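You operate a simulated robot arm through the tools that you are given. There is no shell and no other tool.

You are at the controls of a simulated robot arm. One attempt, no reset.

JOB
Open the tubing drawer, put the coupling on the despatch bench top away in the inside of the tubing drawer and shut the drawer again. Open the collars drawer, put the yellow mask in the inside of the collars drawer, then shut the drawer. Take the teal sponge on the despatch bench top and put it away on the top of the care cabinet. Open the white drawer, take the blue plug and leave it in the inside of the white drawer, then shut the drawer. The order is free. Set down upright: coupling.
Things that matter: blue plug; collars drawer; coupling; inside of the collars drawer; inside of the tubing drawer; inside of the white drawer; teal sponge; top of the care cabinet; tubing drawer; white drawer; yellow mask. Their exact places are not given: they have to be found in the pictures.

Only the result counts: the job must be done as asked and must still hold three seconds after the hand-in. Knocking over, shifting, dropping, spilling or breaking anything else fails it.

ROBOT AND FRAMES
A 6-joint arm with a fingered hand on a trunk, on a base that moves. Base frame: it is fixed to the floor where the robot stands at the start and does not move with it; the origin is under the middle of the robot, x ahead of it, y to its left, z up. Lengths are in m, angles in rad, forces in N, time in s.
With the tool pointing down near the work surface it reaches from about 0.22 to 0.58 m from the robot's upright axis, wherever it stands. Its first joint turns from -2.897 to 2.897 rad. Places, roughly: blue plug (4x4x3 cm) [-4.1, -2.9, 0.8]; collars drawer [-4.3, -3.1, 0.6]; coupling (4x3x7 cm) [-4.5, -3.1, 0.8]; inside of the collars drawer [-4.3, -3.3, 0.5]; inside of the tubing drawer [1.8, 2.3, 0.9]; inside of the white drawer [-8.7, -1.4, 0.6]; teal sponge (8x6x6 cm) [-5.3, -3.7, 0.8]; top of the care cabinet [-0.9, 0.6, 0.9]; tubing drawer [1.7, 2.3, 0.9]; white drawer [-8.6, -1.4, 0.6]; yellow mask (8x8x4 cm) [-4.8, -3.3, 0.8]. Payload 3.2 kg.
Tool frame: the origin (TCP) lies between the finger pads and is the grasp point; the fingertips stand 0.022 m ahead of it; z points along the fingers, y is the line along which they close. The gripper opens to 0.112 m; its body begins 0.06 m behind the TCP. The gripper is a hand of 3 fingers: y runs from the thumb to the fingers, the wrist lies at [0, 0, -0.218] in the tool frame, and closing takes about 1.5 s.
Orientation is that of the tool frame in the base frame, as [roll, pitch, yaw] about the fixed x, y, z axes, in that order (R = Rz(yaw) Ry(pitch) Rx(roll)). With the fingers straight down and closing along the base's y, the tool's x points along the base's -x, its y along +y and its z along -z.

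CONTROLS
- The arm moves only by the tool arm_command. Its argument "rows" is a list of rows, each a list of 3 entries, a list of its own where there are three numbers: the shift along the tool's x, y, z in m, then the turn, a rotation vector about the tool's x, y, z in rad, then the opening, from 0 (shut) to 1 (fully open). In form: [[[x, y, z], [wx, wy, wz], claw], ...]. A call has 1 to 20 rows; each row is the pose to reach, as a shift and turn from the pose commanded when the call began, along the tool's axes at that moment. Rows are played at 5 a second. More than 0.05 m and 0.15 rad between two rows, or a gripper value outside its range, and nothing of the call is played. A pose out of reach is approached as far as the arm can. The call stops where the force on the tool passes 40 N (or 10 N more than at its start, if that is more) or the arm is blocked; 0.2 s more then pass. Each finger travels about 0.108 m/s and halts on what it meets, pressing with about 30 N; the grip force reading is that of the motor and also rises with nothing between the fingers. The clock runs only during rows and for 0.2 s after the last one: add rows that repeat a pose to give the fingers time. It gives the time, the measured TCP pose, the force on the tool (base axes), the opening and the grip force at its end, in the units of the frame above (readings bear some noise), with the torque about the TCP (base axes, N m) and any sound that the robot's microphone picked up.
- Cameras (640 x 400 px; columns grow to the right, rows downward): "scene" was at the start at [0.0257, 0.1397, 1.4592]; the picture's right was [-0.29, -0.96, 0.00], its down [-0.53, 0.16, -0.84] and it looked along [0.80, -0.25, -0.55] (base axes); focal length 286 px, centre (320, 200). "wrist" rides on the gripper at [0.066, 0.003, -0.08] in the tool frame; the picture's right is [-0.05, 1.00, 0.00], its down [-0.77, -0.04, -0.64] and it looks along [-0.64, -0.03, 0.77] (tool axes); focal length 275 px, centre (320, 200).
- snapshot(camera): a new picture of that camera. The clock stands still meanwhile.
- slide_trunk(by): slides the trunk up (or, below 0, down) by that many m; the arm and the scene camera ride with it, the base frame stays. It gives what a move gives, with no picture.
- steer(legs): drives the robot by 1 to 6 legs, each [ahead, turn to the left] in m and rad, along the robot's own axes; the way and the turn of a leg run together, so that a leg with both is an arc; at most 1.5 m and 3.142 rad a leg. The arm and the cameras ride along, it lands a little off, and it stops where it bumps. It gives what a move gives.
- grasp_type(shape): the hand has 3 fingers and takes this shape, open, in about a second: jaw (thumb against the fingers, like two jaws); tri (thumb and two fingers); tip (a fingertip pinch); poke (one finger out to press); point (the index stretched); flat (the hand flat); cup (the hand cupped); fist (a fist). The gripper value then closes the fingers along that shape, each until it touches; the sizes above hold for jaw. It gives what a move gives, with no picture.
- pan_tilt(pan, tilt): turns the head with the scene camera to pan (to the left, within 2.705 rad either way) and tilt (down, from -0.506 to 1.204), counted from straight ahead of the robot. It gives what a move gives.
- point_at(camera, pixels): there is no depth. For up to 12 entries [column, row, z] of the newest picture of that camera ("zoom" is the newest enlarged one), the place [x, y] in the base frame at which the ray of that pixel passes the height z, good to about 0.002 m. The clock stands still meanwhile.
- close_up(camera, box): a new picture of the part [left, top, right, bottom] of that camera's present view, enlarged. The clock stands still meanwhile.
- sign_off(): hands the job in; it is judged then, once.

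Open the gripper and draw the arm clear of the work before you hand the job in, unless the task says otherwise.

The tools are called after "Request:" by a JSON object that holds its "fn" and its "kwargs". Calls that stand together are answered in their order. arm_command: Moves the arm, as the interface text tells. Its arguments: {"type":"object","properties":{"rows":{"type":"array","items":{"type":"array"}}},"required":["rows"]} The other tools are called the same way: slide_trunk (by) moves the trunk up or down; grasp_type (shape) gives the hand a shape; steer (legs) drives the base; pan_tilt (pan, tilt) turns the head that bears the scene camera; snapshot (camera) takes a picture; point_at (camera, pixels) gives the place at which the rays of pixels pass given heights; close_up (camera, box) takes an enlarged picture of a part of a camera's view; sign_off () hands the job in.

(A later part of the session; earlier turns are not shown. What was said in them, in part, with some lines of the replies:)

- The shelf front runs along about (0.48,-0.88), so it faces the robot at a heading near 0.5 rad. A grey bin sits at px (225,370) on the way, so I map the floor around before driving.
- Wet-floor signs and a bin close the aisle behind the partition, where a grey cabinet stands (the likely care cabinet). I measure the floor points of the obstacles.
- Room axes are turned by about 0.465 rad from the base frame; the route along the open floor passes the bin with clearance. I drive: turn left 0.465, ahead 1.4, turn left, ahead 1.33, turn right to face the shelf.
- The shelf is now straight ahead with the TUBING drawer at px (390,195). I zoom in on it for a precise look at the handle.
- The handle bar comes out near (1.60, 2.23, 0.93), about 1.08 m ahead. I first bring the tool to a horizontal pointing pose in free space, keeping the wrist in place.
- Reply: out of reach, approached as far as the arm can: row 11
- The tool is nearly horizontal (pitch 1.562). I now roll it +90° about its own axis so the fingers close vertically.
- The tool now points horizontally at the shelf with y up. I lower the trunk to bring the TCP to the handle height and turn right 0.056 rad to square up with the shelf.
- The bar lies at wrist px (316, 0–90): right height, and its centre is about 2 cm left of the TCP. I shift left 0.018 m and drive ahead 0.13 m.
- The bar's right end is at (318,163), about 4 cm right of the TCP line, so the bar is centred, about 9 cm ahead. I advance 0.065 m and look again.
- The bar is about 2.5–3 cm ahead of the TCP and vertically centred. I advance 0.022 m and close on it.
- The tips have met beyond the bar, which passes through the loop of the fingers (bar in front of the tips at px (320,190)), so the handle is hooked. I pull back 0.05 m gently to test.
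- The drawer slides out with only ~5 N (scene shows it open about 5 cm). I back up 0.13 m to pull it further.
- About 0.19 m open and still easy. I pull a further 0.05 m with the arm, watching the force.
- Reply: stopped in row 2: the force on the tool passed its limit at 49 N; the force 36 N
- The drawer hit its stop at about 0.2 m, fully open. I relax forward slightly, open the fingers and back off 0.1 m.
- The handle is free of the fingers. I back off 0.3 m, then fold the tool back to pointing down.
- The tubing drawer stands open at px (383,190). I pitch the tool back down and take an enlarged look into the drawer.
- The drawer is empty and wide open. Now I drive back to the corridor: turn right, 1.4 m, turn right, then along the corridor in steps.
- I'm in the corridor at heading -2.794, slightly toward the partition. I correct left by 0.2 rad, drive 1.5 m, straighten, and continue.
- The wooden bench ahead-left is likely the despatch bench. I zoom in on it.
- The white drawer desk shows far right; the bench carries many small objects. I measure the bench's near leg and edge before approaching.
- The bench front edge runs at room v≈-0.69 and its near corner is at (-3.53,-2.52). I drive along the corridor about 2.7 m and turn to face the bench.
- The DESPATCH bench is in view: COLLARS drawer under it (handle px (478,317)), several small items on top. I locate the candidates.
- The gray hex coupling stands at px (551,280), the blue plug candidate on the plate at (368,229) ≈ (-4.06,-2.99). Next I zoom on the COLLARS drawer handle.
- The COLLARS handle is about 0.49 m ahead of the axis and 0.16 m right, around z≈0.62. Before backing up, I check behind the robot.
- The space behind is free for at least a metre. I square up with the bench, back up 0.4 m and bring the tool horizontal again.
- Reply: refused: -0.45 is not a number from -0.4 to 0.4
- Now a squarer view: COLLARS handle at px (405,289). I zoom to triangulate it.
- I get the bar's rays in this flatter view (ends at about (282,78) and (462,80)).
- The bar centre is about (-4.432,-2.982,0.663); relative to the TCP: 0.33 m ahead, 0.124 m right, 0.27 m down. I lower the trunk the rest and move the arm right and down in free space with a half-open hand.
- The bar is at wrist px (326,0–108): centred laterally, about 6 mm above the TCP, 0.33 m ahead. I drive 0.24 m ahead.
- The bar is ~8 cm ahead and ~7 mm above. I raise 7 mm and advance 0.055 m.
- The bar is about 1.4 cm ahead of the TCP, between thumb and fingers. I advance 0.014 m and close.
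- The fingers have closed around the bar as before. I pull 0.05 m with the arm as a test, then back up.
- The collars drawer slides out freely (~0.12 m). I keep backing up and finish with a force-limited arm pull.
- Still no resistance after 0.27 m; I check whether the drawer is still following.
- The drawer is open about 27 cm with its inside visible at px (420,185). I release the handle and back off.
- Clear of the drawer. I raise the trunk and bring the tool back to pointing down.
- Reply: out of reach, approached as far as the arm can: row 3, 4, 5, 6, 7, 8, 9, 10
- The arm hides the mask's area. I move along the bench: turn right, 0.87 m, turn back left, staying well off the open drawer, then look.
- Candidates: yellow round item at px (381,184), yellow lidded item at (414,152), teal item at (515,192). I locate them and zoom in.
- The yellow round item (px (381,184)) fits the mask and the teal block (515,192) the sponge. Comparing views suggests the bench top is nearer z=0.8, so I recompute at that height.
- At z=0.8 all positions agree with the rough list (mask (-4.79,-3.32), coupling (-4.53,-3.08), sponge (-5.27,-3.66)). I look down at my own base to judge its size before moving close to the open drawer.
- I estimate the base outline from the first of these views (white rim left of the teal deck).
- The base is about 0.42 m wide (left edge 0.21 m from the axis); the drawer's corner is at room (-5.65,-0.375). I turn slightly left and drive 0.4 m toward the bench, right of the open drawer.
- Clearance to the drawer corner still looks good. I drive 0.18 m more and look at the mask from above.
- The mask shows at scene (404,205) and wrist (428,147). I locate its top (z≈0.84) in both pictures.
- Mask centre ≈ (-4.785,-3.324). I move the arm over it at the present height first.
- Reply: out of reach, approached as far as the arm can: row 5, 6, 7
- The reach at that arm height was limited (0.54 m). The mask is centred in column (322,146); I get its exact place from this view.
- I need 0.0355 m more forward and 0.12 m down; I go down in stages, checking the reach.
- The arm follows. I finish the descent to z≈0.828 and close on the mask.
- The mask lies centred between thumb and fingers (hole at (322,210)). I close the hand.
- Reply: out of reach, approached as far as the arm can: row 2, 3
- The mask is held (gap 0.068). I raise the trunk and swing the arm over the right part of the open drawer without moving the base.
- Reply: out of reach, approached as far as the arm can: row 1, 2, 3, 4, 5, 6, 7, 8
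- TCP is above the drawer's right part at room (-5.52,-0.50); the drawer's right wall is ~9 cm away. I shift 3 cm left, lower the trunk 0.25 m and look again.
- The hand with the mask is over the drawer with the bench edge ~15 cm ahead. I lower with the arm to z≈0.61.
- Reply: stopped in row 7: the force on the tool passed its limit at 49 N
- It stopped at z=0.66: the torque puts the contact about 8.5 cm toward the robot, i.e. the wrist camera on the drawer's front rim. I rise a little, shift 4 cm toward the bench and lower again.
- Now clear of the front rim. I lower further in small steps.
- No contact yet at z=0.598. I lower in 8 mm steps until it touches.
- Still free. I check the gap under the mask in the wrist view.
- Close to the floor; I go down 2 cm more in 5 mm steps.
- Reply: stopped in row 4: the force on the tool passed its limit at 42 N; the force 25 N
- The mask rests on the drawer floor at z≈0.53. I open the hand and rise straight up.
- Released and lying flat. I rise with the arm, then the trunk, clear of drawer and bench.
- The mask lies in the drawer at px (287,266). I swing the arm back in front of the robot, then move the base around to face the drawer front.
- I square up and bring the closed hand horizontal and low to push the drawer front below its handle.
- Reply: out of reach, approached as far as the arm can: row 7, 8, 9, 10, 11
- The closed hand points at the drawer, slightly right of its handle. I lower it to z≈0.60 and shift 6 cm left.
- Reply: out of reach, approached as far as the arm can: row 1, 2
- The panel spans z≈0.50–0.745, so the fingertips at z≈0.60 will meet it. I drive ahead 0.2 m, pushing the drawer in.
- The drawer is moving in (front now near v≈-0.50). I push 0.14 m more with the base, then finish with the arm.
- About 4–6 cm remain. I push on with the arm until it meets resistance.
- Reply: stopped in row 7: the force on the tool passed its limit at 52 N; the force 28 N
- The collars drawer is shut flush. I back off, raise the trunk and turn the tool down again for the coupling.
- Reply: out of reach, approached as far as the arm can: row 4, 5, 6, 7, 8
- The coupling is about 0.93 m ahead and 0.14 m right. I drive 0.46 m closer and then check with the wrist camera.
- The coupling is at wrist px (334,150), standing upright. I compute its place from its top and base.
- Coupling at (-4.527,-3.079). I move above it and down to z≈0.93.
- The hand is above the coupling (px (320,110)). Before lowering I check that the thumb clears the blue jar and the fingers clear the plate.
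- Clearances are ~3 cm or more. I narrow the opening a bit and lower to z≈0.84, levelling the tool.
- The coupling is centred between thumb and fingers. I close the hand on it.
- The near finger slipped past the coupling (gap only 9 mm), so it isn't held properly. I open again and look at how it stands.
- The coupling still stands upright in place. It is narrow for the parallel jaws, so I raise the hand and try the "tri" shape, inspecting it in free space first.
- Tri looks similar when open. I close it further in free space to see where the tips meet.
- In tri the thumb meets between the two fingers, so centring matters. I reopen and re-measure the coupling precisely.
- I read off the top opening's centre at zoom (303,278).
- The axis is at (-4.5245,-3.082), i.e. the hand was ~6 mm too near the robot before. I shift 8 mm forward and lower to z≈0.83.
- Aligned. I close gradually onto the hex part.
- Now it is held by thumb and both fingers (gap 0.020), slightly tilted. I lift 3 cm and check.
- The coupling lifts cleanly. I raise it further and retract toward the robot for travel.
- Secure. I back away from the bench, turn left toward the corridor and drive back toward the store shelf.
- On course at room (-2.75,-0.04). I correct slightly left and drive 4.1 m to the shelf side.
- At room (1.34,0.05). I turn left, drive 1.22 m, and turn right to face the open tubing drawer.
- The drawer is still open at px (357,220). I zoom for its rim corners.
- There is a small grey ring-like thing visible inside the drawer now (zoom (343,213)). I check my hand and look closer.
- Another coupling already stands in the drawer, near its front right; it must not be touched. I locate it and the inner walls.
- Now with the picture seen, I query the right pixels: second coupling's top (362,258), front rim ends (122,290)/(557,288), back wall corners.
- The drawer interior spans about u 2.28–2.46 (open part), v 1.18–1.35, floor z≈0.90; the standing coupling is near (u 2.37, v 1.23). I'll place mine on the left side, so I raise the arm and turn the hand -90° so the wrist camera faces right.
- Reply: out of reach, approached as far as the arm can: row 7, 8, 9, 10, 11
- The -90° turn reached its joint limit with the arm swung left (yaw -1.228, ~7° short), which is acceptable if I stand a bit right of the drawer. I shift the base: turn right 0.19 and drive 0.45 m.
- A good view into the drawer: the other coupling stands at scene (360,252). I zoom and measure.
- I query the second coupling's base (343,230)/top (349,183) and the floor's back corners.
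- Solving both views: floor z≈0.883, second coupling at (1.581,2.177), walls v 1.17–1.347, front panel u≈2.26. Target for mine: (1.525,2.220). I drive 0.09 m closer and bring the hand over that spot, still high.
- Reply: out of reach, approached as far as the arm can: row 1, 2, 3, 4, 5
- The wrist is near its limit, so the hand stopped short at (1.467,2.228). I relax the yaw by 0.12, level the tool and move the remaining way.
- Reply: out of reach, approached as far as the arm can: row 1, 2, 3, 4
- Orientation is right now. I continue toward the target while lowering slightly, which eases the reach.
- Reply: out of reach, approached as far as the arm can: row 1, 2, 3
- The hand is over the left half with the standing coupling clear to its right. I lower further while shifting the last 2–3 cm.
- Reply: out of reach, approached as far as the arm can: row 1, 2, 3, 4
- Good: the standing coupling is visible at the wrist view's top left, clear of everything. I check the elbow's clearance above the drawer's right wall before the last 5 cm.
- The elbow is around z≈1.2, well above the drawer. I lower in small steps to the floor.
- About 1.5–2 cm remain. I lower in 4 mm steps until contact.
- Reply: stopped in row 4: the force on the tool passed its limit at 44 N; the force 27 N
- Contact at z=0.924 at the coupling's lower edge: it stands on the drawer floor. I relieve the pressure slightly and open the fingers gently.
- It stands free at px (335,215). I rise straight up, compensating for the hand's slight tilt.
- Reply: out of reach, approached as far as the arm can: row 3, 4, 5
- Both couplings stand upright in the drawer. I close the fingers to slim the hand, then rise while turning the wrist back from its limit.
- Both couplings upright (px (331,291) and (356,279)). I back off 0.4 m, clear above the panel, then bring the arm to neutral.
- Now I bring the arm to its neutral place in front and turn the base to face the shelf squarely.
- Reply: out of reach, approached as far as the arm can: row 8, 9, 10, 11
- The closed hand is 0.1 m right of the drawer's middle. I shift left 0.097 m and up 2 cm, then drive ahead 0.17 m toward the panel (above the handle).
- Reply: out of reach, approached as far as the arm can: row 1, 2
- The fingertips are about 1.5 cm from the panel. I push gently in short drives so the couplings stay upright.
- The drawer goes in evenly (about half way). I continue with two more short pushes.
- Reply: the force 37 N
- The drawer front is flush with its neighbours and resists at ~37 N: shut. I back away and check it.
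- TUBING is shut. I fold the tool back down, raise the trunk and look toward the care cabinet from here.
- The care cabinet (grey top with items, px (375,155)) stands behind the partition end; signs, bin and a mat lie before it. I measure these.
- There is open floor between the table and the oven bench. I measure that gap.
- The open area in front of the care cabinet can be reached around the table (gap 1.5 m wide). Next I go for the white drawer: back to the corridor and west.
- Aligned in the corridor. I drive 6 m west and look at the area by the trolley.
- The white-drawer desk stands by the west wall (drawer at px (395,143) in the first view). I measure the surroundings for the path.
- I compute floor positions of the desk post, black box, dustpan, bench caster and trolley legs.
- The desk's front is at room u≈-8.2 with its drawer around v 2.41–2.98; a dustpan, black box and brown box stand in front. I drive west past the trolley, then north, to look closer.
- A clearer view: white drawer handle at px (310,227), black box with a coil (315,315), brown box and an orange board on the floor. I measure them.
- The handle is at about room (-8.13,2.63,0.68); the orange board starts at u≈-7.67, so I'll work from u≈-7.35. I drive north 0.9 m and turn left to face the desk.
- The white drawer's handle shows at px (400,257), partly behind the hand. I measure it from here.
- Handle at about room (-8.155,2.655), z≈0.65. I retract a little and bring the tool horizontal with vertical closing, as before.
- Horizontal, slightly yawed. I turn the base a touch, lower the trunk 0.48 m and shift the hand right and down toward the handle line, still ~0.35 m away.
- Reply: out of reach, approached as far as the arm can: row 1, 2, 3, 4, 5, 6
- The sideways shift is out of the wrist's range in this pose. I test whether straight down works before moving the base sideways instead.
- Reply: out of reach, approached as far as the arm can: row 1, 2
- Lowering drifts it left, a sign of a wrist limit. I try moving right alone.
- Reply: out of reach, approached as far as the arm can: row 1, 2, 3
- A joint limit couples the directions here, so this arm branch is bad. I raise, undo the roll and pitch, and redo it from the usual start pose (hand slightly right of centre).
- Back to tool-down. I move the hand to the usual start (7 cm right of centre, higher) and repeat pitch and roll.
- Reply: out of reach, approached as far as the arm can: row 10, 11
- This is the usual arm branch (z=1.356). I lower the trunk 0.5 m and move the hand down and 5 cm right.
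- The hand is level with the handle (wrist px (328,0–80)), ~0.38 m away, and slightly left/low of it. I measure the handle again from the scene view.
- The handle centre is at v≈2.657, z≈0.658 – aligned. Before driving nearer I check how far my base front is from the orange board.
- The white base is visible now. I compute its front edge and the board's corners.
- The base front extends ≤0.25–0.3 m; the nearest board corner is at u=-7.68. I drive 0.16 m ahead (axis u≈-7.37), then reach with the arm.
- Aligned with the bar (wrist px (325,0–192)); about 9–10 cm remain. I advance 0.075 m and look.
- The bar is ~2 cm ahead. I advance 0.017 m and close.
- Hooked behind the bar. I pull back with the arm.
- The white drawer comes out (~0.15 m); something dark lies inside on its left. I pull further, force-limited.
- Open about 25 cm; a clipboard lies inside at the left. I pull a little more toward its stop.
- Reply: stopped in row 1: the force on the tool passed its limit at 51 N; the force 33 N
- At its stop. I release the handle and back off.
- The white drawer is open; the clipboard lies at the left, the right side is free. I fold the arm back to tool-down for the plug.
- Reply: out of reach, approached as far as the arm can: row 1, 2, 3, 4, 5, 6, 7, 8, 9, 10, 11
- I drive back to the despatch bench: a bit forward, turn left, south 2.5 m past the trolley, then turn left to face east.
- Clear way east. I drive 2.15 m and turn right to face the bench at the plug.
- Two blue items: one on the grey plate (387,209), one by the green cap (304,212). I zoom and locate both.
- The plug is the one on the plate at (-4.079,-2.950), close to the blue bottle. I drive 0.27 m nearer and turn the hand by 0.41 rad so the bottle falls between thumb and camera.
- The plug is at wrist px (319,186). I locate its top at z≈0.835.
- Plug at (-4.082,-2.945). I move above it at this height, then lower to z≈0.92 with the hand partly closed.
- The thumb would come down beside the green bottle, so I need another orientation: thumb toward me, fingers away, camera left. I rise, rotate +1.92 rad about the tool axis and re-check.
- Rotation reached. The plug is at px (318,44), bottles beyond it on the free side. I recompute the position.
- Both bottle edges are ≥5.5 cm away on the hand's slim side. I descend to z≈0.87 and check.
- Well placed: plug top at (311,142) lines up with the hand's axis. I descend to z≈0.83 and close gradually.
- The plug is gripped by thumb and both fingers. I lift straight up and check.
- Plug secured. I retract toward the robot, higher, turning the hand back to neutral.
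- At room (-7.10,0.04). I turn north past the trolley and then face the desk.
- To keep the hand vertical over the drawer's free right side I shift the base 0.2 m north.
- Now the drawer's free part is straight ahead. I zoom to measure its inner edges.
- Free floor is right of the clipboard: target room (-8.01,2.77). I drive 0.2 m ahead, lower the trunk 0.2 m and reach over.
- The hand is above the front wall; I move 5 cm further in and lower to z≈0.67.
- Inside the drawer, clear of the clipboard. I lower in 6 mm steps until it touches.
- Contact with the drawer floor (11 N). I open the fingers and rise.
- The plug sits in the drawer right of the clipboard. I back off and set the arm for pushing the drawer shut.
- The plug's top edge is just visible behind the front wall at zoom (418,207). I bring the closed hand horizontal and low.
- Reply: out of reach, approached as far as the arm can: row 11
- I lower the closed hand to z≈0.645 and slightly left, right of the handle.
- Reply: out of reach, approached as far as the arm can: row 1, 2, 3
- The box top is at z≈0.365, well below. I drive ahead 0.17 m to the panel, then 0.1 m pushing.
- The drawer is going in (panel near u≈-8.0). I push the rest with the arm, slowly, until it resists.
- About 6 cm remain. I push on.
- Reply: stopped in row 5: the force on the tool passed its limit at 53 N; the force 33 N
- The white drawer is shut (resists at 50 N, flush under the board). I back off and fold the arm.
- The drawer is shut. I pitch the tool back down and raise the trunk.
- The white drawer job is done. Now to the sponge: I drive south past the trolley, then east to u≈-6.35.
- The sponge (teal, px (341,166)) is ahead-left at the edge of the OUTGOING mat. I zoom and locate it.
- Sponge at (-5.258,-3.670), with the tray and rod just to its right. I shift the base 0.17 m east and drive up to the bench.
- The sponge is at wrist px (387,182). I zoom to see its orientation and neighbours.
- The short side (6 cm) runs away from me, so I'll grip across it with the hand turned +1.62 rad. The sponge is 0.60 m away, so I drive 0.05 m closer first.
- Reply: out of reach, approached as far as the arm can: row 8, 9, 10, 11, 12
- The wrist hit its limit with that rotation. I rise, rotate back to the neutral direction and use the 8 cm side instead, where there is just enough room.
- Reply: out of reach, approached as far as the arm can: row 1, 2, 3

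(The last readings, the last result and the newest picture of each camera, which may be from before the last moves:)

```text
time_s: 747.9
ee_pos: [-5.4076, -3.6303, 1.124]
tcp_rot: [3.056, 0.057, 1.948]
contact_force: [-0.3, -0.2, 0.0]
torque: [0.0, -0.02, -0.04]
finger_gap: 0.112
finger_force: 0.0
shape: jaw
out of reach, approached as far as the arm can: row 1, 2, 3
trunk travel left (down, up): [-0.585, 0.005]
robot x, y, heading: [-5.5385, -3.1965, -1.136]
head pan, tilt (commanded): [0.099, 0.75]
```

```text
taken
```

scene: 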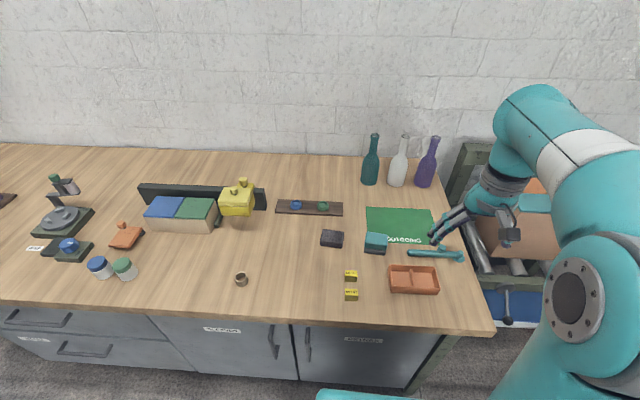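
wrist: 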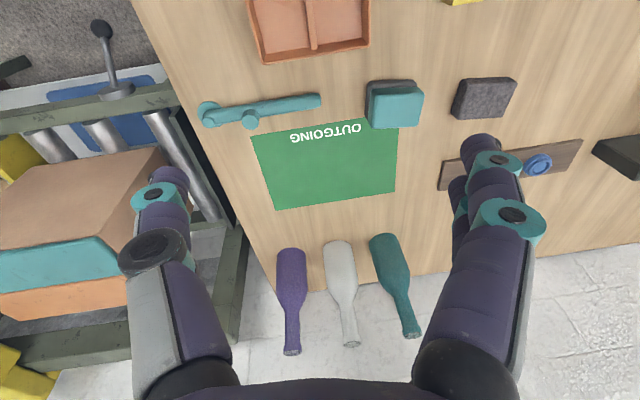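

I level the tool and move over the sponge at z≈1.08.

Request:
{"fn": "arm_command", "kwargs": {"rows": [[[-0.02, 0.03, 0.01], [0.03, 0.02, 0], 1], [[-0.04, 0.06, 0.02], [0.06, 0.04, 0], 1], [[-0.06, 0.09, 0.03], [0.0856, 0.057, 0], 1], [[-0.0855, 0.1216, 0.04], [0.0856, 0.057, 0], 1], [[-0.0855, 0.1216, 0.06], [0.0856, 0.057, 0], 1]]}}

Request:
{"fn": "snapshot", "kwargs": {"camera": "wrist"}}

```text
time_s: 749.1
ee_pos: [-5.2576, -3.6689, 1.079]
tcp_rot: [-3.141, 0.002, 1.95]
contact_force: [-0.3, 0.9, -0.3]
torque: [-0.05, 0.01, 0.02]
finger_gap: 0.1119
finger_force: 0.0
shape: jaw
trunk travel left (down, up): [-0.585, 0.005]
robot x, y, heading: [-5.5365, -3.1936, -1.131]
head pan, tilt (commanded): [0.099, 0.75]
```

```text
taken
```

wrist: 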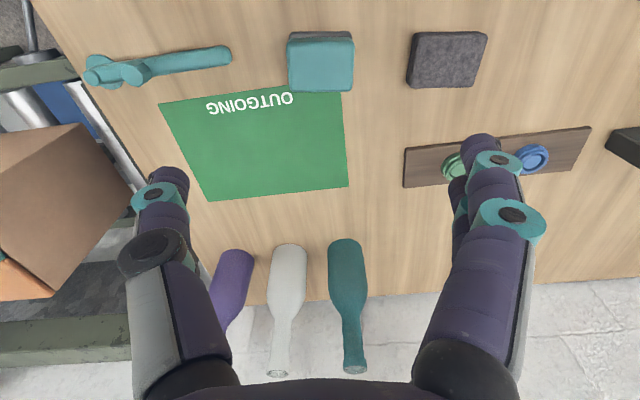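

The sponge is centred at (321,64), rod end at (230,55), grey block edge at (408,62). I compute exact positions.

Request:
{"fn": "close_up", "kwargs": {"camera": "wrist", "box": [220, 10, 430, 115]}}

Request:
{"fn": "point_at", "kwargs": {"camera": "wrist", "pixels": [[321, 65, 0.86], [288, 66, 0.86], [354, 64, 0.86], [321, 40, 0.86], [321, 91, 0.86], [231, 53, 0.82], [408, 65, 0.84], [408, 65, 0.8], [287, 50, 0.81]]}}

```text
3.05 times, centred on (325, 62) of wrist
```

zoom: 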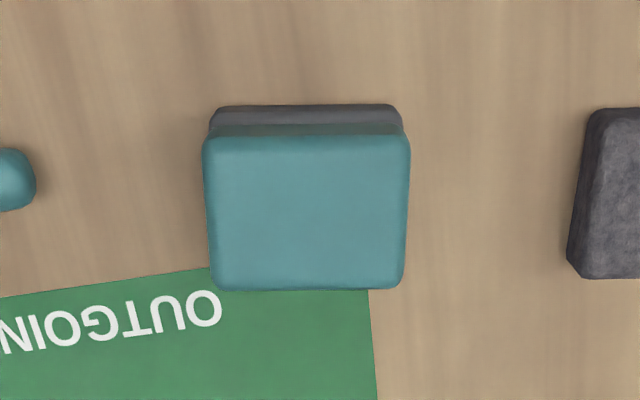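

```text
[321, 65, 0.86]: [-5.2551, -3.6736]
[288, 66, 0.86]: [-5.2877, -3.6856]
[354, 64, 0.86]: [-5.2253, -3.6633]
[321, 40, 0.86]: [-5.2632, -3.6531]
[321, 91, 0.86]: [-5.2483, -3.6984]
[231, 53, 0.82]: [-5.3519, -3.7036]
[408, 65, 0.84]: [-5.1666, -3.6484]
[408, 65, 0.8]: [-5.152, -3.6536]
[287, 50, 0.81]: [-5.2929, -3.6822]
```

There is ≥5 cm free on both sides. I descend to z≈0.84 over the sponge.

Request:
{"fn": "arm_command", "kwargs": {"rows": [[[-0.003, 0.001, 0.04], [0, 0, 0], 0.95], [[-0.005, 0.001, 0.08], [0, 0, 0], 0.95], [[-0.005, 0.001, 0.12], [0, 0, 0], 0.95], [[-0.005, 0.001, 0.16], [0, 0, 0], 0.95], [[-0.005, 0.001, 0.2], [0, 0, 0], 0.95], [[-0.005, 0.001, 0.238], [0, 0, 0], 0.95], [[-0.005, 0.001, 0.238], [0, 0, 0], 0.95]]}}

Request:
{"fn": "snapshot", "kwargs": {"camera": "wrist"}}

```text
time_s: 750.7
ee_pos: [-5.2563, -3.674, 0.8403]
tcp_rot: [3.135, -0.009, 1.948]
contact_force: [0.5, 0.1, -1.0]
torque: [0.05, -0.03, 0.01]
finger_gap: 0.1067
finger_force: 0.0
shape: jaw
trunk travel left (down, up): [-0.585, 0.005]
robot x, y, heading: [-5.5387, -3.1927, -1.132]
head pan, tilt (commanded): [0.099, 0.75]
```

```text
taken
```

wrist: 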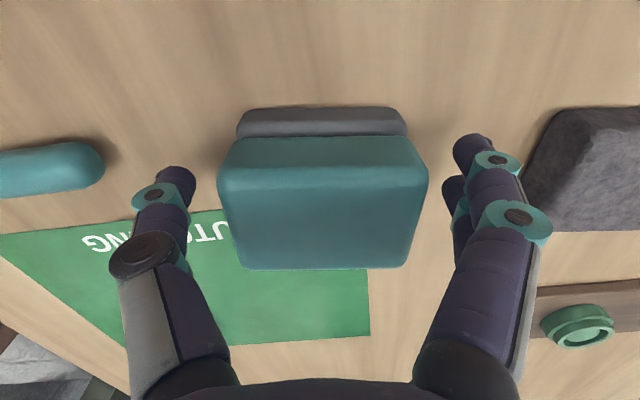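

The sponge lies centred between thumb and fingers. I close gently and lift.

Request:
{"fn": "arm_command", "kwargs": {"rows": [[[0, 0, 0], [0, 0, 0], 0.8], [[0, 0, 0], [0, 0, 0], 0.65], [[0, 0, 0], [0, 0, 0], 0.5], [[0, 0, 0], [0, 0, 0], 0.4], [[0, 0, 0], [0, 0, 0], 0.35], [[0, 0, 0], [0, 0, 0], 0.35], [[0, 0, 0], [0, 0, 0], 0.35]]}}

Request:
{"fn": "arm_command", "kwargs": {"rows": [[[0, 0, -0.02], [0, 0, 0], 0.35], [[0, 0, -0.05], [0, 0, 0], 0.35], [[0, 0, -0.08], [0, 0, 0], 0.35]]}}

Request:
{"fn": "snapshot", "kwargs": {"camera": "wrist"}}

```text
time_s: 752.3
ee_pos: [-5.257, -3.6745, 0.839]
tcp_rot: [3.135, -0.009, 1.95]
contact_force: [-0.4, -0.7, 1.1]
torque: [-0.01, -0.06, 0.01]
finger_gap: 0.0638
finger_force: 30.0
shape: jaw
trunk travel left (down, up): [-0.585, 0.005]
robot x, y, heading: [-5.5384, -3.1938, -1.136]
head pan, tilt (commanded): [0.099, 0.75]
```

```text
time_s: 753.1
ee_pos: [-5.2553, -3.6693, 0.9207]
tcp_rot: [3.14, -0.001, 1.949]
contact_force: [0.7, -0.5, -0.4]
torque: [0.03, -0.03, -0.05]
finger_gap: 0.0639
finger_force: 30.3
shape: jaw
trunk travel left (down, up): [-0.585, 0.005]
robot x, y, heading: [-5.5396, -3.1938, -1.129]
head pan, tilt (commanded): [0.099, 0.75]
```

```text
taken
```

wrist: 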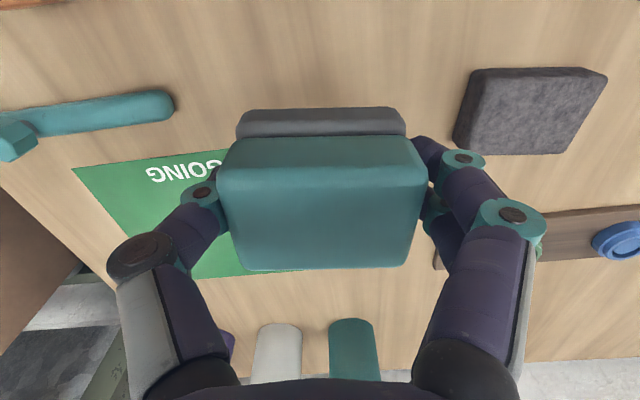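

The sponge is held (gap 0.064). I raise it and retract toward the robot.

Request:
{"fn": "arm_command", "kwargs": {"rows": [[[0.01, 0, -0.04], [0, 0, 0], 0.3], [[0.02, 0, -0.08], [0, 0, 0], 0.3], [[0.05, -0.01, -0.12], [0, 0, 0], 0.3], [[0.08, -0.02, -0.15], [0, 0, 0], 0.3], [[0.11, -0.035, -0.17], [0, 0, 0], 0.3], [[0.14, -0.05, -0.19], [0, 0, 0], 0.3], [[0.17, -0.065, -0.2], [0, 0, 0], 0.3], [[0.19, -0.08, -0.2], [0, 0, 0], 0.3]]}}

Request:
{"fn": "steer", "kwargs": {"legs": [[-0.3, 0], [0, 1.56], [1.5, 0], [1.3, 0]]}}

Request:
{"fn": "pan_tilt", "kwargs": {"pan": 0.0, "tilt": 0.4}}

Request:
{"fn": "snapshot", "kwargs": {"camera": "scene"}}

```text
refused: row 3 steps farther than a row can; nothing moved
```

```text
time_s: 771.8
ee_pos: [-2.5815, -1.7412, 0.9205]
tcp_rot: [3.142, -0.001, -2.84]
contact_force: [0.0, 0.1, -1.4]
torque: [-0.01, -0.02, -0.02]
finger_gap: 0.0638
finger_force: 30.3
shape: jaw
trunk travel left (down, up): [-0.585, 0.005]
robot x, y, heading: [-3.0794, -1.9902, 0.36]
head pan, tilt (commanded): [0.099, 0.75]
```

```text
time_s: 772.6
ee_pos: [-2.5815, -1.7398, 0.9222]
tcp_rot: [3.141, -0.001, -2.839]
contact_force: [-0.4, -0.6, -0.8]
torque: [-0.03, 0.03, 0.03]
finger_gap: 0.064
finger_force: 30.2
shape: jaw
trunk travel left (down, up): [-0.585, 0.005]
robot x, y, heading: [-3.0771, -1.9817, 0.359]
head pan, tilt (commanded): [0.0, 0.4]
```

```text
taken
```

scene: 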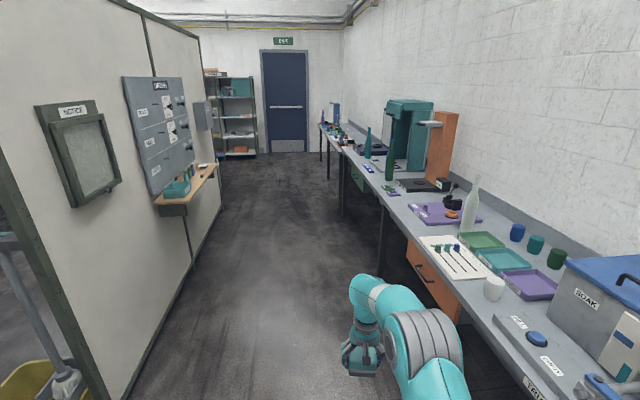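

That arm call was refused (a step slightly too long), so the base moved with the sponge still at z=0.92 – it passed above the low items and is still held. I raise and retract now, and look back to verify the bench.

Request:
{"fn": "arm_command", "kwargs": {"rows": [[[0.01, 0, -0.03], [0, 0, 0], 0.3], [[0.03, 0, -0.06], [0, 0, 0], 0.3], [[0.05, -0.01, -0.09], [0, 0, 0], 0.3], [[0.07, -0.02, -0.12], [0, 0, 0], 0.3], [[0.1, -0.035, -0.15], [0, 0, 0], 0.3], [[0.13, -0.05, -0.17], [0, 0, 0], 0.3], [[0.16, -0.065, -0.19], [0, 0, 0], 0.3], [[0.18, -0.08, -0.2], [0, 0, 0], 0.3]]}}

Request:
{"fn": "pan_tilt", "kwargs": {"pan": -2.7, "tilt": 0.25}}

Request:
{"fn": "snapshot", "kwargs": {"camera": "scene"}}

```text
time_s: 774.4
ee_pos: [-2.7307, -1.8667, 1.1228]
tcp_rot: [-3.141, -0.002, -2.84]
contact_force: [0.6, 0.3, -0.7]
torque: [0.03, 0.0, -0.01]
finger_gap: 0.064
finger_force: 30.3
shape: jaw
trunk travel left (down, up): [-0.585, 0.005]
robot x, y, heading: [-3.0827, -1.991, 0.36]
head pan, tilt (commanded): [0.0, 0.4]
```

```text
time_s: 776.8
ee_pos: [-2.7291, -1.8642, 1.123]
tcp_rot: [-3.141, -0.001, -2.838]
contact_force: [-0.3, -0.1, -0.5]
torque: [0.02, 0.01, 0.02]
finger_gap: 0.0636
finger_force: 29.9
shape: jaw
trunk travel left (down, up): [-0.585, 0.005]
robot x, y, heading: [-3.0769, -1.9883, 0.361]
head pan, tilt (commanded): [-2.7, 0.25]
```

```text
taken
```

scene: 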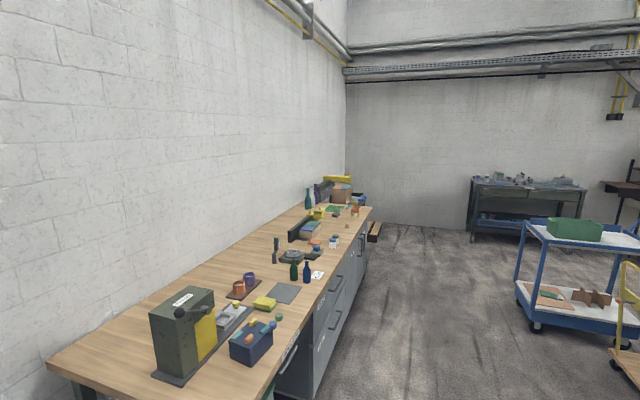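

I zoom in on the far end of the bench to check that nothing was disturbed there.

Request:
{"fn": "close_up", "kwargs": {"camera": "scene", "box": [280, 170, 400, 250]}}

```text
5.00 times, centred on (340, 210) of scene
```

zoom: 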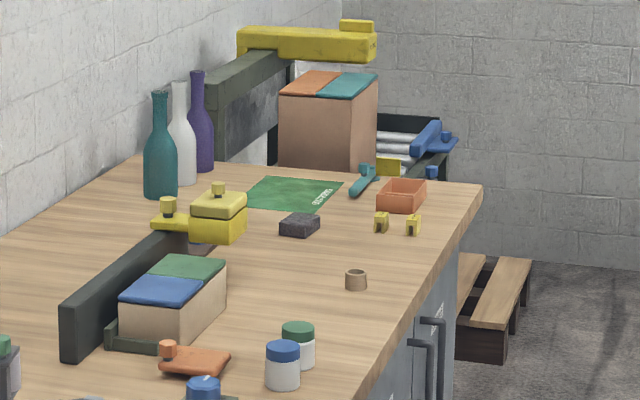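

All items there are undisturbed. I head back to the corridor's middle and drive east.

Request:
{"fn": "steer", "kwargs": {"legs": [[0, 0.26], [1.4, 0], [1.3, 0], [0, -0.15], [1.2, 0], [1.15, 0]]}}

Request:
{"fn": "pan_tilt", "kwargs": {"pan": 0.6, "tilt": 0.5}}

Request:
{"fn": "snapshot", "kwargs": {"camera": "scene"}}

```text
time_s: 802.8
ee_pos: [1.5789, 0.8512, 1.1235]
tcp_rot: [3.141, -0.002, -2.76]
contact_force: [0.3, -0.3, 0.1]
torque: [0.07, -0.02, 0.02]
finger_gap: 0.0635
finger_force: 30.0
shape: jaw
trunk travel left (down, up): [-0.585, 0.005]
robot x, y, heading: [1.2344, 0.7026, 0.441]
head pan, tilt (commanded): [-2.7, 0.25]
```

```text
time_s: 805.6
ee_pos: [1.5774, 0.8515, 1.1232]
tcp_rot: [3.141, -0.001, -2.76]
contact_force: [0.1, -0.3, -0.1]
torque: [0.0, 0.03, 0.0]
finger_gap: 0.0638
finger_force: 30.1
shape: jaw
trunk travel left (down, up): [-0.585, 0.005]
robot x, y, heading: [1.2389, 0.7018, 0.442]
head pan, tilt (commanded): [0.6, 0.499]
```

```text
taken
```

scene: 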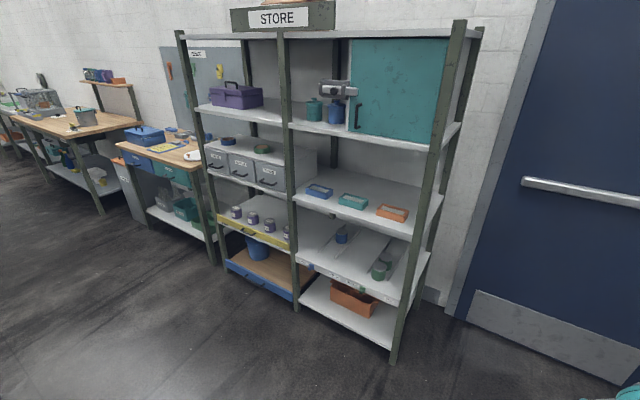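

At room (1.42,0.07). I go north past the table's end, then west along v≈3.1.

Request:
{"fn": "steer", "kwargs": {"legs": [[0, 1.56], [1.5, 0], [1.5, 0], [0, 1.54], [1.4, 0]]}}

Request:
{"fn": "pan_tilt", "kwargs": {"pan": 0.7, "tilt": 0.5}}

Request:
{"fn": "snapshot", "kwargs": {"camera": "scene"}}

```text
time_s: 834.4
ee_pos: [-1.7402, 2.6195, 1.1231]
tcp_rot: [3.141, -0.002, 0.401]
contact_force: [-0.7, -0.5, -0.6]
torque: [-0.04, -0.03, -0.01]
finger_gap: 0.0636
finger_force: 29.8
shape: jaw
trunk travel left (down, up): [-0.585, 0.005]
robot x, y, heading: [-1.4051, 2.7761, -2.683]
head pan, tilt (commanded): [0.6, 0.499]
```

```text
time_s: 835.1
ee_pos: [-1.74, 2.6192, 1.1226]
tcp_rot: [3.141, -0.004, 0.401]
contact_force: [-0.8, -1.0, 0.1]
torque: [0.0, 0.0, -0.03]
finger_gap: 0.0639
finger_force: 30.4
shape: jaw
trunk travel left (down, up): [-0.585, 0.005]
robot x, y, heading: [-1.4052, 2.7728, -2.681]
head pan, tilt (commanded): [0.7, 0.499]
```

```text
taken
```

scene: 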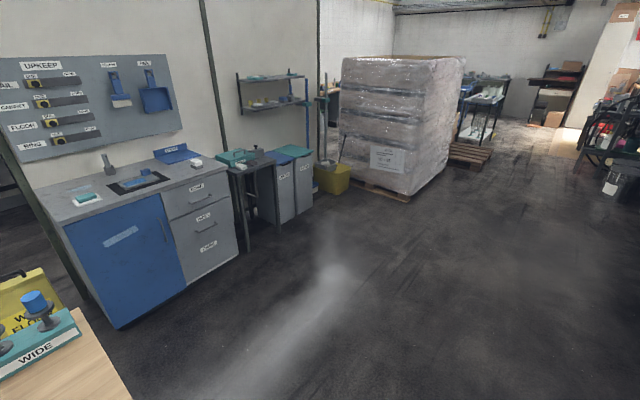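

The cabinet under the UPKEEP board (blue door, drawers) is the care cabinet candidate. I zoom in on it.

Request:
{"fn": "close_up", "kwargs": {"camera": "scene", "box": [20, 130, 260, 290]}}

Request:
{"fn": "point_at", "kwargs": {"camera": "scene", "pixels": [[66, 226, 0.9], [228, 165, 0.9], [36, 190, 0.9], [195, 155, 0.9], [120, 328, 0], [238, 255, 0], [245, 228, 0], [66, 226, 0.85], [228, 165, 0.85]]}}

```text
2.50 times, centred on (140, 210) of scene
```

zoom: 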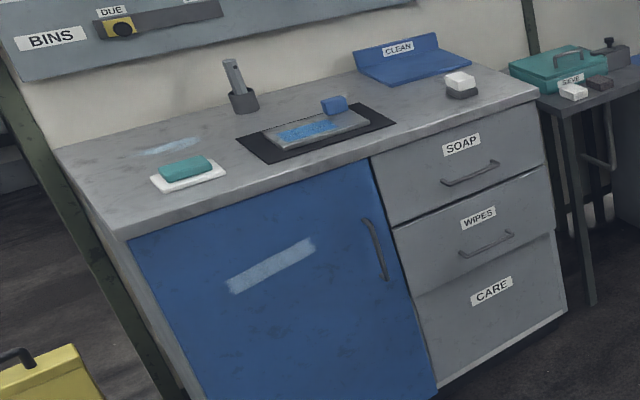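

```text
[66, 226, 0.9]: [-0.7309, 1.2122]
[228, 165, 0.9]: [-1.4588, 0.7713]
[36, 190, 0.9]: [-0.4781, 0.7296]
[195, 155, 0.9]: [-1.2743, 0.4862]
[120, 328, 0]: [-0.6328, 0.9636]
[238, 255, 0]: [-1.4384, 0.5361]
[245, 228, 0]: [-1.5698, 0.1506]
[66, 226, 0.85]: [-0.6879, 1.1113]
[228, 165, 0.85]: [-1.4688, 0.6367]
```

It bears the label CARE. The top's right front part, between the black mat and the white block, is free (zoom (455,118)). I compute that spot and drive round to stand in front of it.

Request:
{"fn": "point_at", "kwargs": {"camera": "scene", "pixels": [[194, 177, 0.8], [59, 226, 0.8], [228, 169, 0.8], [170, 179, 0.8], [196, 165, 0.8], [206, 170, 0.8], [64, 226, 0.8]]}}

```text
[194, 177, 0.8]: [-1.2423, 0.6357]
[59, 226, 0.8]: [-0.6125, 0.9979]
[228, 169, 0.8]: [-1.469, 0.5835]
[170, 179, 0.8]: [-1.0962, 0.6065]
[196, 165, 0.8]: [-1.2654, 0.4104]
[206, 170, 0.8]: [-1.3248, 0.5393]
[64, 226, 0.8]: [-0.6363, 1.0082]
```

With z≈0.80 the top spans u -0.11…-1.05 with its front edge at v≈1.19. Target: (u -0.84, v 1.10). I drive there: west 0.84 m, turn left, south 1.4 m.

Request:
{"fn": "steer", "kwargs": {"legs": [[0.84, 0], [0, 1.55], [1.3, 0]]}}

Request:
{"fn": "pan_tilt", "kwargs": {"pan": 0.1, "tilt": 0.75}}

Request:
{"fn": "snapshot", "kwargs": {"camera": "scene"}}

```text
time_s: 849.2
ee_pos: [-1.4916, 0.8708, 1.1226]
tcp_rot: [-3.14, -0.001, 1.909]
contact_force: [0.6, 0.2, -0.8]
torque: [0.04, 0.06, -0.01]
finger_gap: 0.0638
finger_force: 30.6
shape: jaw
trunk travel left (down, up): [-0.585, 0.005]
robot x, y, heading: [-1.6244, 1.2141, -1.176]
head pan, tilt (commanded): [0.7, 0.499]
```

```text
time_s: 850.2
ee_pos: [-1.4918, 0.8713, 1.1213]
tcp_rot: [3.14, 0.0, 1.909]
contact_force: [0.2, 0.0, -1.3]
torque: [-0.02, -0.03, 0.0]
finger_gap: 0.0639
finger_force: 30.0
shape: jaw
trunk travel left (down, up): [-0.585, 0.005]
robot x, y, heading: [-1.6282, 1.2165, -1.174]
head pan, tilt (commanded): [0.099, 0.75]
```

```text
taken
```

scene: 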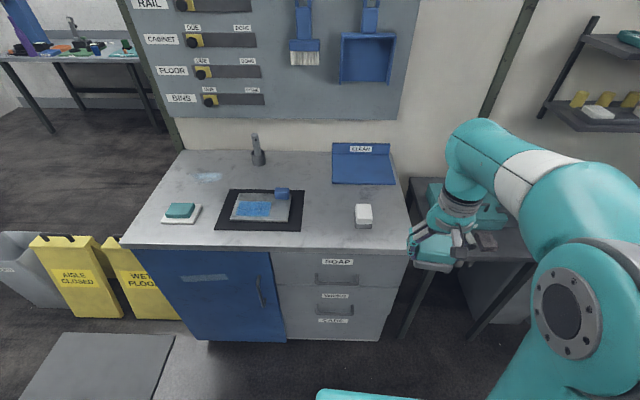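

A good view of the cabinet top: the free area lies between the black mat (right edge px 304) and the white block (left edge px 354). I measure it.

Request:
{"fn": "close_up", "kwargs": {"camera": "scene", "box": [200, 130, 420, 270]}}

Request:
{"fn": "point_at", "kwargs": {"camera": "scene", "pixels": [[303, 230, 0.8], [305, 192, 0.8], [354, 228, 0.8], [356, 206, 0.8], [330, 250, 0.8], [120, 243, 0.8], [412, 253, 0.8], [329, 225, 0.8]]}}

```text
2.86 times, centred on (310, 200) of scene
```

zoom: 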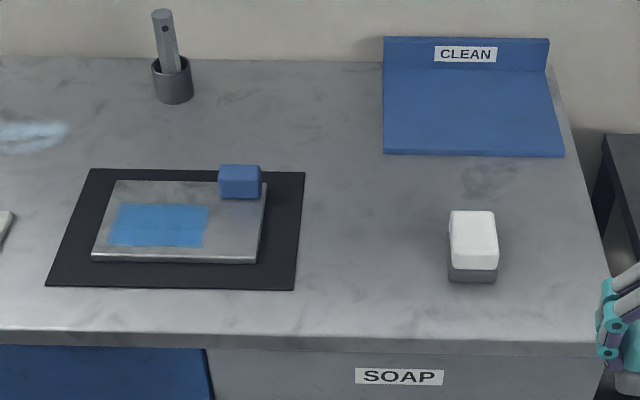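

```text
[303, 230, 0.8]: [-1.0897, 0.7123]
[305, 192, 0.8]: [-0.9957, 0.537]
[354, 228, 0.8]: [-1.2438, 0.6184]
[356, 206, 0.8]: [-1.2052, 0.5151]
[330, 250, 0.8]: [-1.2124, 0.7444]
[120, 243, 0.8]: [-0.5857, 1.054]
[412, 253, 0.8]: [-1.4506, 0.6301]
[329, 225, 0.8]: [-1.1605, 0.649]
```

Free width is ~18 cm around (u -0.738, v 1.10), i.e. base (-1.157,0.647). I drive 0.24 m closer.

Request:
{"fn": "steer", "kwargs": {"legs": [[0.24, 0]]}}

Request:
{"fn": "snapshot", "kwargs": {"camera": "scene"}}

Request:
{"fn": "snapshot", "kwargs": {"camera": "wrist"}}

```text
time_s: 852.0
ee_pos: [-1.3986, 0.6423, 1.1227]
tcp_rot: [3.141, 0.001, 1.907]
contact_force: [0.1, 0.8, -1.2]
torque: [0.04, 0.0, 0.0]
finger_gap: 0.0641
finger_force: 30.1
shape: jaw
trunk travel left (down, up): [-0.585, 0.005]
robot x, y, heading: [-1.5343, 0.9865, -1.17]
head pan, tilt (commanded): [0.099, 0.75]
```

```text
taken
```

scene: 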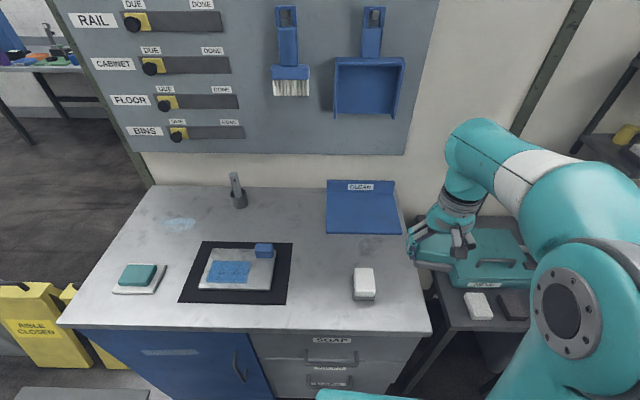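

```text
taken
```

wrist: 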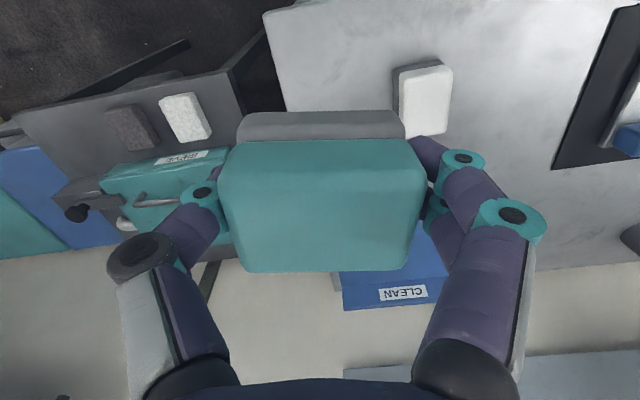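

I re-measure the mat corner and white block from this nearer view.

Request:
{"fn": "point_at", "kwargs": {"camera": "scene", "pixels": [[284, 304, 0.8], [284, 304, 0.82], [354, 299, 0.8], [354, 299, 0.82], [293, 244, 0.8], [293, 244, 0.82], [357, 268, 0.82], [320, 290, 0.82], [320, 330, 0.82]]}}

Request:
{"fn": "point_at", "kwargs": {"camera": "wrist", "pixels": [[553, 170, 0.8], [553, 170, 0.82], [402, 65, 0.84], [452, 65, 0.84], [404, 138, 0.82], [440, 135, 0.82]]}}

```text
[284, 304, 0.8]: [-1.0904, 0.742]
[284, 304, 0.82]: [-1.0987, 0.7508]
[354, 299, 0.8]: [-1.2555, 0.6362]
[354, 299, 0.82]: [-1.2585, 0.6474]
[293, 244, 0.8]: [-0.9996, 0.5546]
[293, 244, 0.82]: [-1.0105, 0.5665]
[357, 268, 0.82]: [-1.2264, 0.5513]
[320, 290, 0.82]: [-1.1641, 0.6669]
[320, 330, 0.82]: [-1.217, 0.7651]
```

```text
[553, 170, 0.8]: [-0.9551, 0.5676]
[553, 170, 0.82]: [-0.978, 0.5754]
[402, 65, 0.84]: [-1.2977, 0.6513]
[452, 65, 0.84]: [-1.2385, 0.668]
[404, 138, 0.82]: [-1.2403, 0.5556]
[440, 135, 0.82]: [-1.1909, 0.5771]
```

Target set to (-1.154,0.659). I move the sponge above it at the present height, aligning the hand with the cabinet edge.

Request:
{"fn": "arm_command", "kwargs": {"rows": [[[-0.011, 0.04, 0], [0, 0, -0.03], 0.3], [[-0.022, 0.08, 0], [0, 0, -0.06], 0.3], [[-0.033, 0.12, 0], [0, 0, -0.09], 0.3], [[-0.044, 0.16, 0], [0, 0, -0.12], 0.3], [[-0.055, 0.2, 0], [0, 0, -0.133], 0.3], [[-0.065, 0.2368, 0.01], [0, 0, -0.133], 0.3], [[-0.065, 0.2368, 0.04], [0, 0, -0.133], 0.3]]}}

Request:
{"fn": "snapshot", "kwargs": {"camera": "scene"}}

Request:
{"fn": "snapshot", "kwargs": {"camera": "wrist"}}

```text
time_s: 853.6
ee_pos: [-1.1522, 0.6567, 1.0834]
tcp_rot: [3.141, -0.002, 2.041]
contact_force: [-0.1, 0.2, -0.4]
torque: [-0.01, -0.02, 0.01]
finger_gap: 0.0637
finger_force: 30.1
shape: jaw
trunk travel left (down, up): [-0.585, 0.005]
robot x, y, heading: [-1.53, 0.986, -1.178]
head pan, tilt (commanded): [0.099, 0.75]
```

```text
taken
```

scene: 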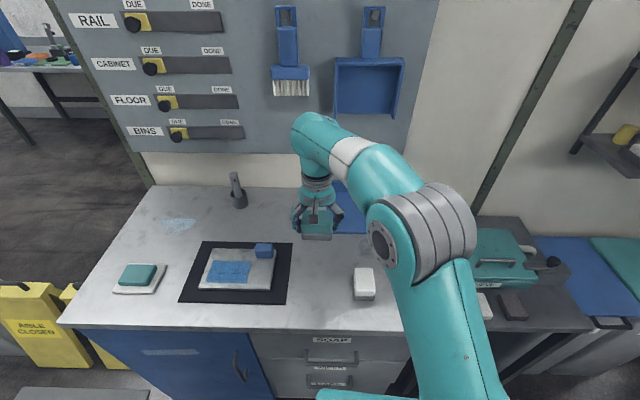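

```text
taken
```

wrist: 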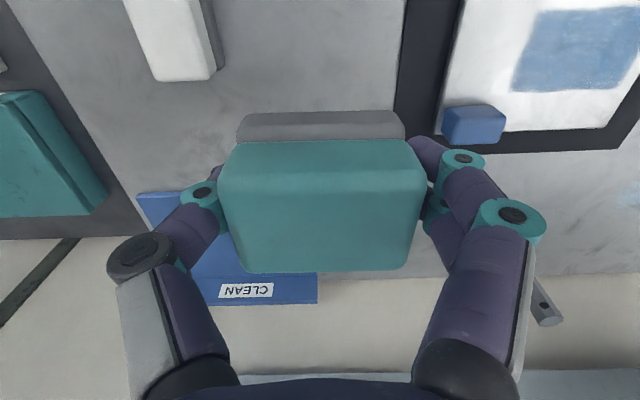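

The landing spot (px (320,48)) is free between the white block and the mat. I shift 8 mm toward the block side and lower.

Request:
{"fn": "arm_command", "kwargs": {"rows": [[[0, -0.004, 0.03], [0, 0, 0], 0.3], [[0, -0.008, 0.06], [0, 0, 0], 0.3], [[0, -0.008, 0.1], [0, 0, 0], 0.3], [[0, -0.008, 0.14], [0, 0, 0], 0.3], [[0, -0.008, 0.18], [0, 0, 0], 0.3], [[0, -0.008, 0.195], [0, 0, 0], 0.3]]}}

Request:
{"fn": "snapshot", "kwargs": {"camera": "wrist"}}

Request:
{"fn": "snapshot", "kwargs": {"camera": "scene"}}

```text
time_s: 855.0
ee_pos: [-1.1529, 0.6476, 0.8982]
tcp_rot: [3.119, -0.008, 2.041]
contact_force: [2.4, -4.7, 38.4]
torque: [-0.09, -0.03, -0.01]
finger_gap: 0.0622
finger_force: 30.7
shape: jaw
out of reach, approached as far as the arm can: row 5, 6
trunk travel left (down, up): [-0.585, 0.005]
robot x, y, heading: [-1.5308, 0.9888, -1.175]
head pan, tilt (commanded): [0.099, 0.75]
```

```text
taken
```

wrist: 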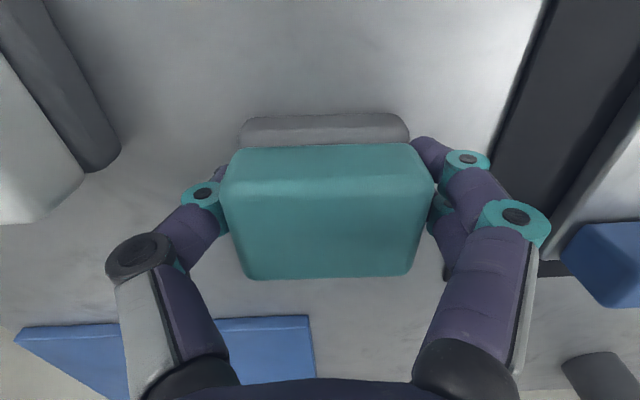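

```text
taken
```

scene: 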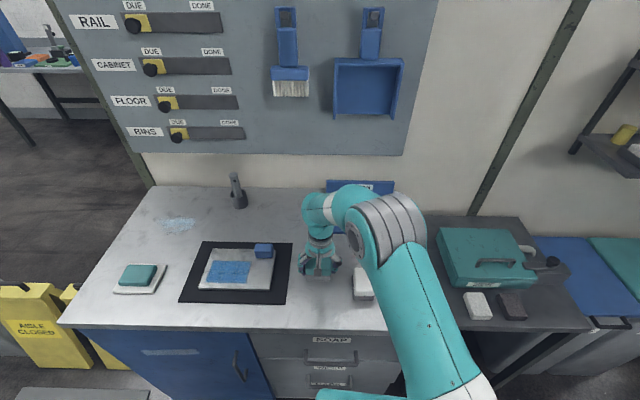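

It already rests at z=0.898 (the top is at z≈0.857) with ~38 N. I ease off a little and open the fingers moderately.

Request:
{"fn": "arm_command", "kwargs": {"rows": [[[0, 0, -0.003], [0.02, 0, 0], 0.4], [[0, 0, -0.004], [0.02, 0, 0], 0.55], [[0, 0, -0.004], [0.02, 0, 0], 0.65], [[0, 0, -0.004], [0.02, 0, 0], 0.75], [[0, 0, -0.004], [0.02, 0, 0], 0.75], [[0, 0, -0.004], [0.02, 0, 0], 0.75]]}}

Request:
{"fn": "snapshot", "kwargs": {"camera": "wrist"}}

```text
time_s: 856.4
ee_pos: [-1.1467, 0.6431, 0.9071]
tcp_rot: [-3.136, -0.021, 2.041]
contact_force: [-0.2, 0.1, -0.2]
torque: [0.01, -0.03, 0.01]
finger_gap: 0.0838
finger_force: 0.1
shape: jaw
out of reach, approached as far as the arm can: row 1, 2, 3, 4, 5, 6
trunk travel left (down, up): [-0.585, 0.005]
robot x, y, heading: [-1.5307, 0.9894, -1.175]
head pan, tilt (commanded): [0.099, 0.75]
```

```text
taken
```

wrist: 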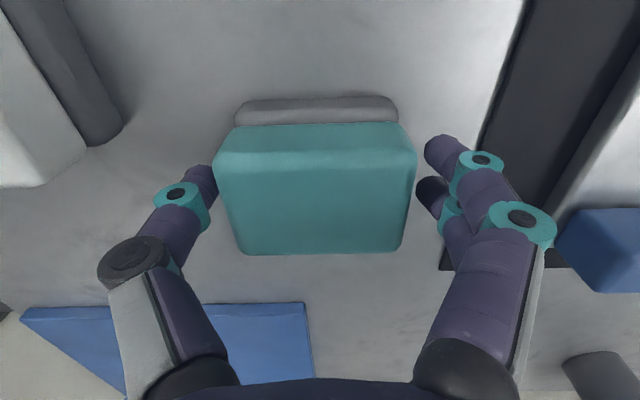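

The sponge lies flat on the cabinet top. I open slightly more and rise straight up.

Request:
{"fn": "arm_command", "kwargs": {"rows": [[[0, 0, 0], [0, 0, 0], 0.85], [[0, 0, 0], [0, 0, 0], 0.85], [[0, 0, -0.02], [0, 0, 0], 0.85], [[0, 0, -0.04], [0, 0, 0], 0.85], [[0, 0, -0.07], [0, 0, 0], 0.85], [[0, 0, -0.1], [0, 0, 0], 0.85], [[0, 0, -0.14], [0, 0, 0], 0.85]]}}

Request:
{"fn": "snapshot", "kwargs": {"camera": "wrist"}}

Request:
{"fn": "snapshot", "kwargs": {"camera": "scene"}}

```text
time_s: 858.0
ee_pos: [-1.1438, 0.6437, 1.0452]
tcp_rot: [-3.119, -0.001, 2.04]
contact_force: [0.3, 0.0, -0.6]
torque: [0.01, 0.01, 0.02]
finger_gap: 0.0951
finger_force: 0.1
shape: jaw
trunk travel left (down, up): [-0.585, 0.005]
robot x, y, heading: [-1.5321, 0.987, -1.173]
head pan, tilt (commanded): [0.099, 0.75]
```

```text
taken
```

wrist: 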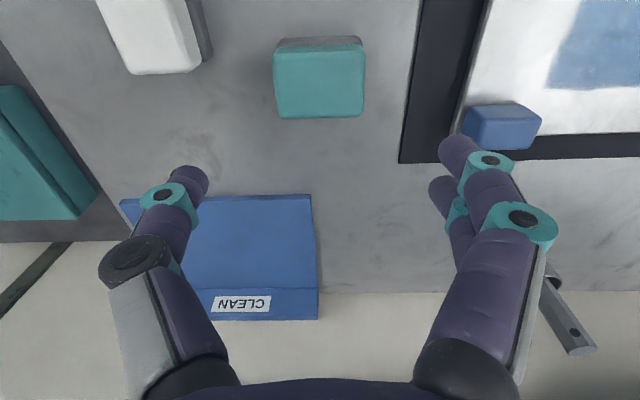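

```text
taken
```

scene: 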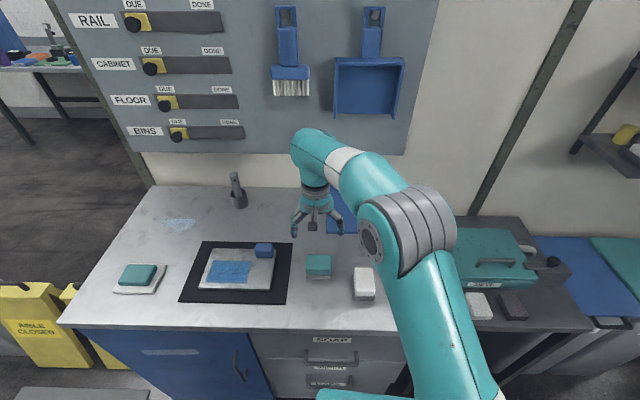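

The sponge sits on the care cabinet top at px (318,265), everything around it in place. I open the hand fully, retract the arm and back away.

Request:
{"fn": "arm_command", "kwargs": {"rows": [[[0.03, -0.02, -0.02], [0, 0, 0], 1], [[0.06, -0.04, -0.04], [0, 0, 0], 1], [[0.09, -0.06, -0.06], [0, 0, 0], 1], [[0.11, -0.09, -0.07], [0, 0, 0], 1], [[0.13, -0.12, -0.07], [0, 0, 0], 1], [[0.14, -0.15, -0.07], [0, 0, 0], 1]]}}

Request:
{"fn": "steer", "kwargs": {"legs": [[-0.45, 0]]}}

Request:
{"fn": "snapshot", "kwargs": {"camera": "scene"}}

Request:
{"fn": "close_up", "kwargs": {"camera": "scene", "box": [140, 110, 420, 270]}}

```text
time_s: 859.4
ee_pos: [-1.3388, 0.7022, 1.122]
tcp_rot: [-3.122, -0.002, 2.04]
contact_force: [-0.1, 0.0, 0.2]
torque: [0.03, -0.03, 0.02]
finger_gap: 0.112
finger_force: 0.0
shape: jaw
trunk travel left (down, up): [-0.585, 0.005]
robot x, y, heading: [-1.5322, 0.9902, -1.176]
head pan, tilt (commanded): [0.099, 0.75]
```

```text
time_s: 862.1
ee_pos: [-1.5067, 1.1122, 1.1228]
tcp_rot: [-3.12, -0.001, 2.045]
contact_force: [0.1, 0.1, -0.8]
torque: [0.0, -0.01, 0.01]
finger_gap: 0.112
finger_force: 0.0
shape: jaw
trunk travel left (down, up): [-0.585, 0.005]
robot x, y, heading: [-1.7049, 1.3929, -1.173]
head pan, tilt (commanded): [0.099, 0.75]
```

```text
taken
```

scene: 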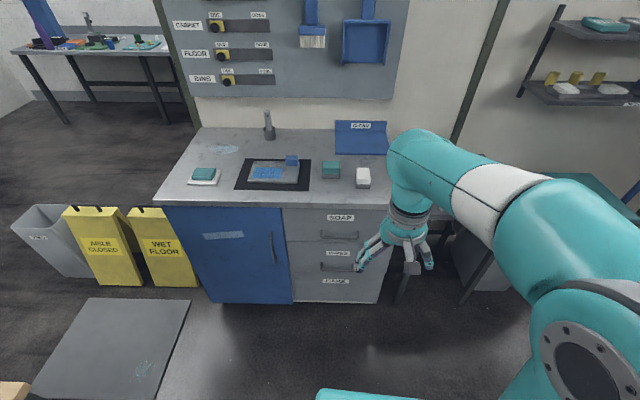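

```text
2.29 times, centred on (280, 190) of scene
```

zoom: 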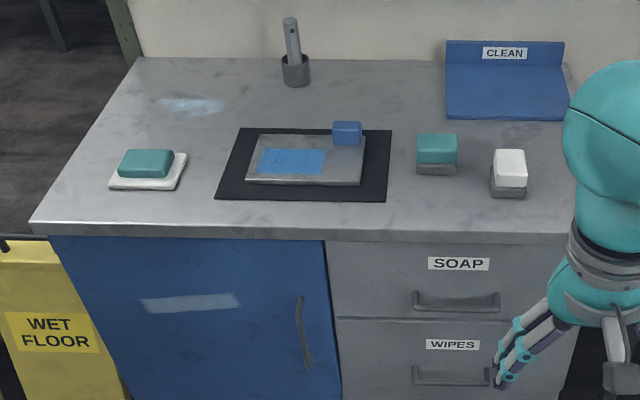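

All four jobs are finished: the sponge sits on the care cabinet, all three drawers are shut with their items inside. The gripper is open and the arm is clear, so I hand in the job.

Request:
{"fn": "sign_off", "kwargs": {}}

```text
The job is handed in.
```

I finished all four jobs and handed the work in; I haven't seen how it was judged.

- **Tubing drawer:** The coupling is inside and the drawer is shut. It was standing upright when I let go of it. I pushed the drawer shut gently but did not reopen it to check the coupling was still upright.
- **Collars drawer:** The yellow mask is on the drawer floor and the drawer is shut.
- **White drawer:** The blue plug is inside, beside the clipboard that was already there, and the drawer is shut.
- **Care cabinet:** The teal sponge is on the top, between the black mat and the white block.

Another coupling was already standing in the tubing drawer. I placed mine beside it without touching it, and it was still upright before I shut the drawer.

One arm move was refused just after I picked up the sponge, so the robot backed away with the sponge still low over the bench. I looked back at that end of the bench and nothing had moved.

The gripper is open and the arm is clear.
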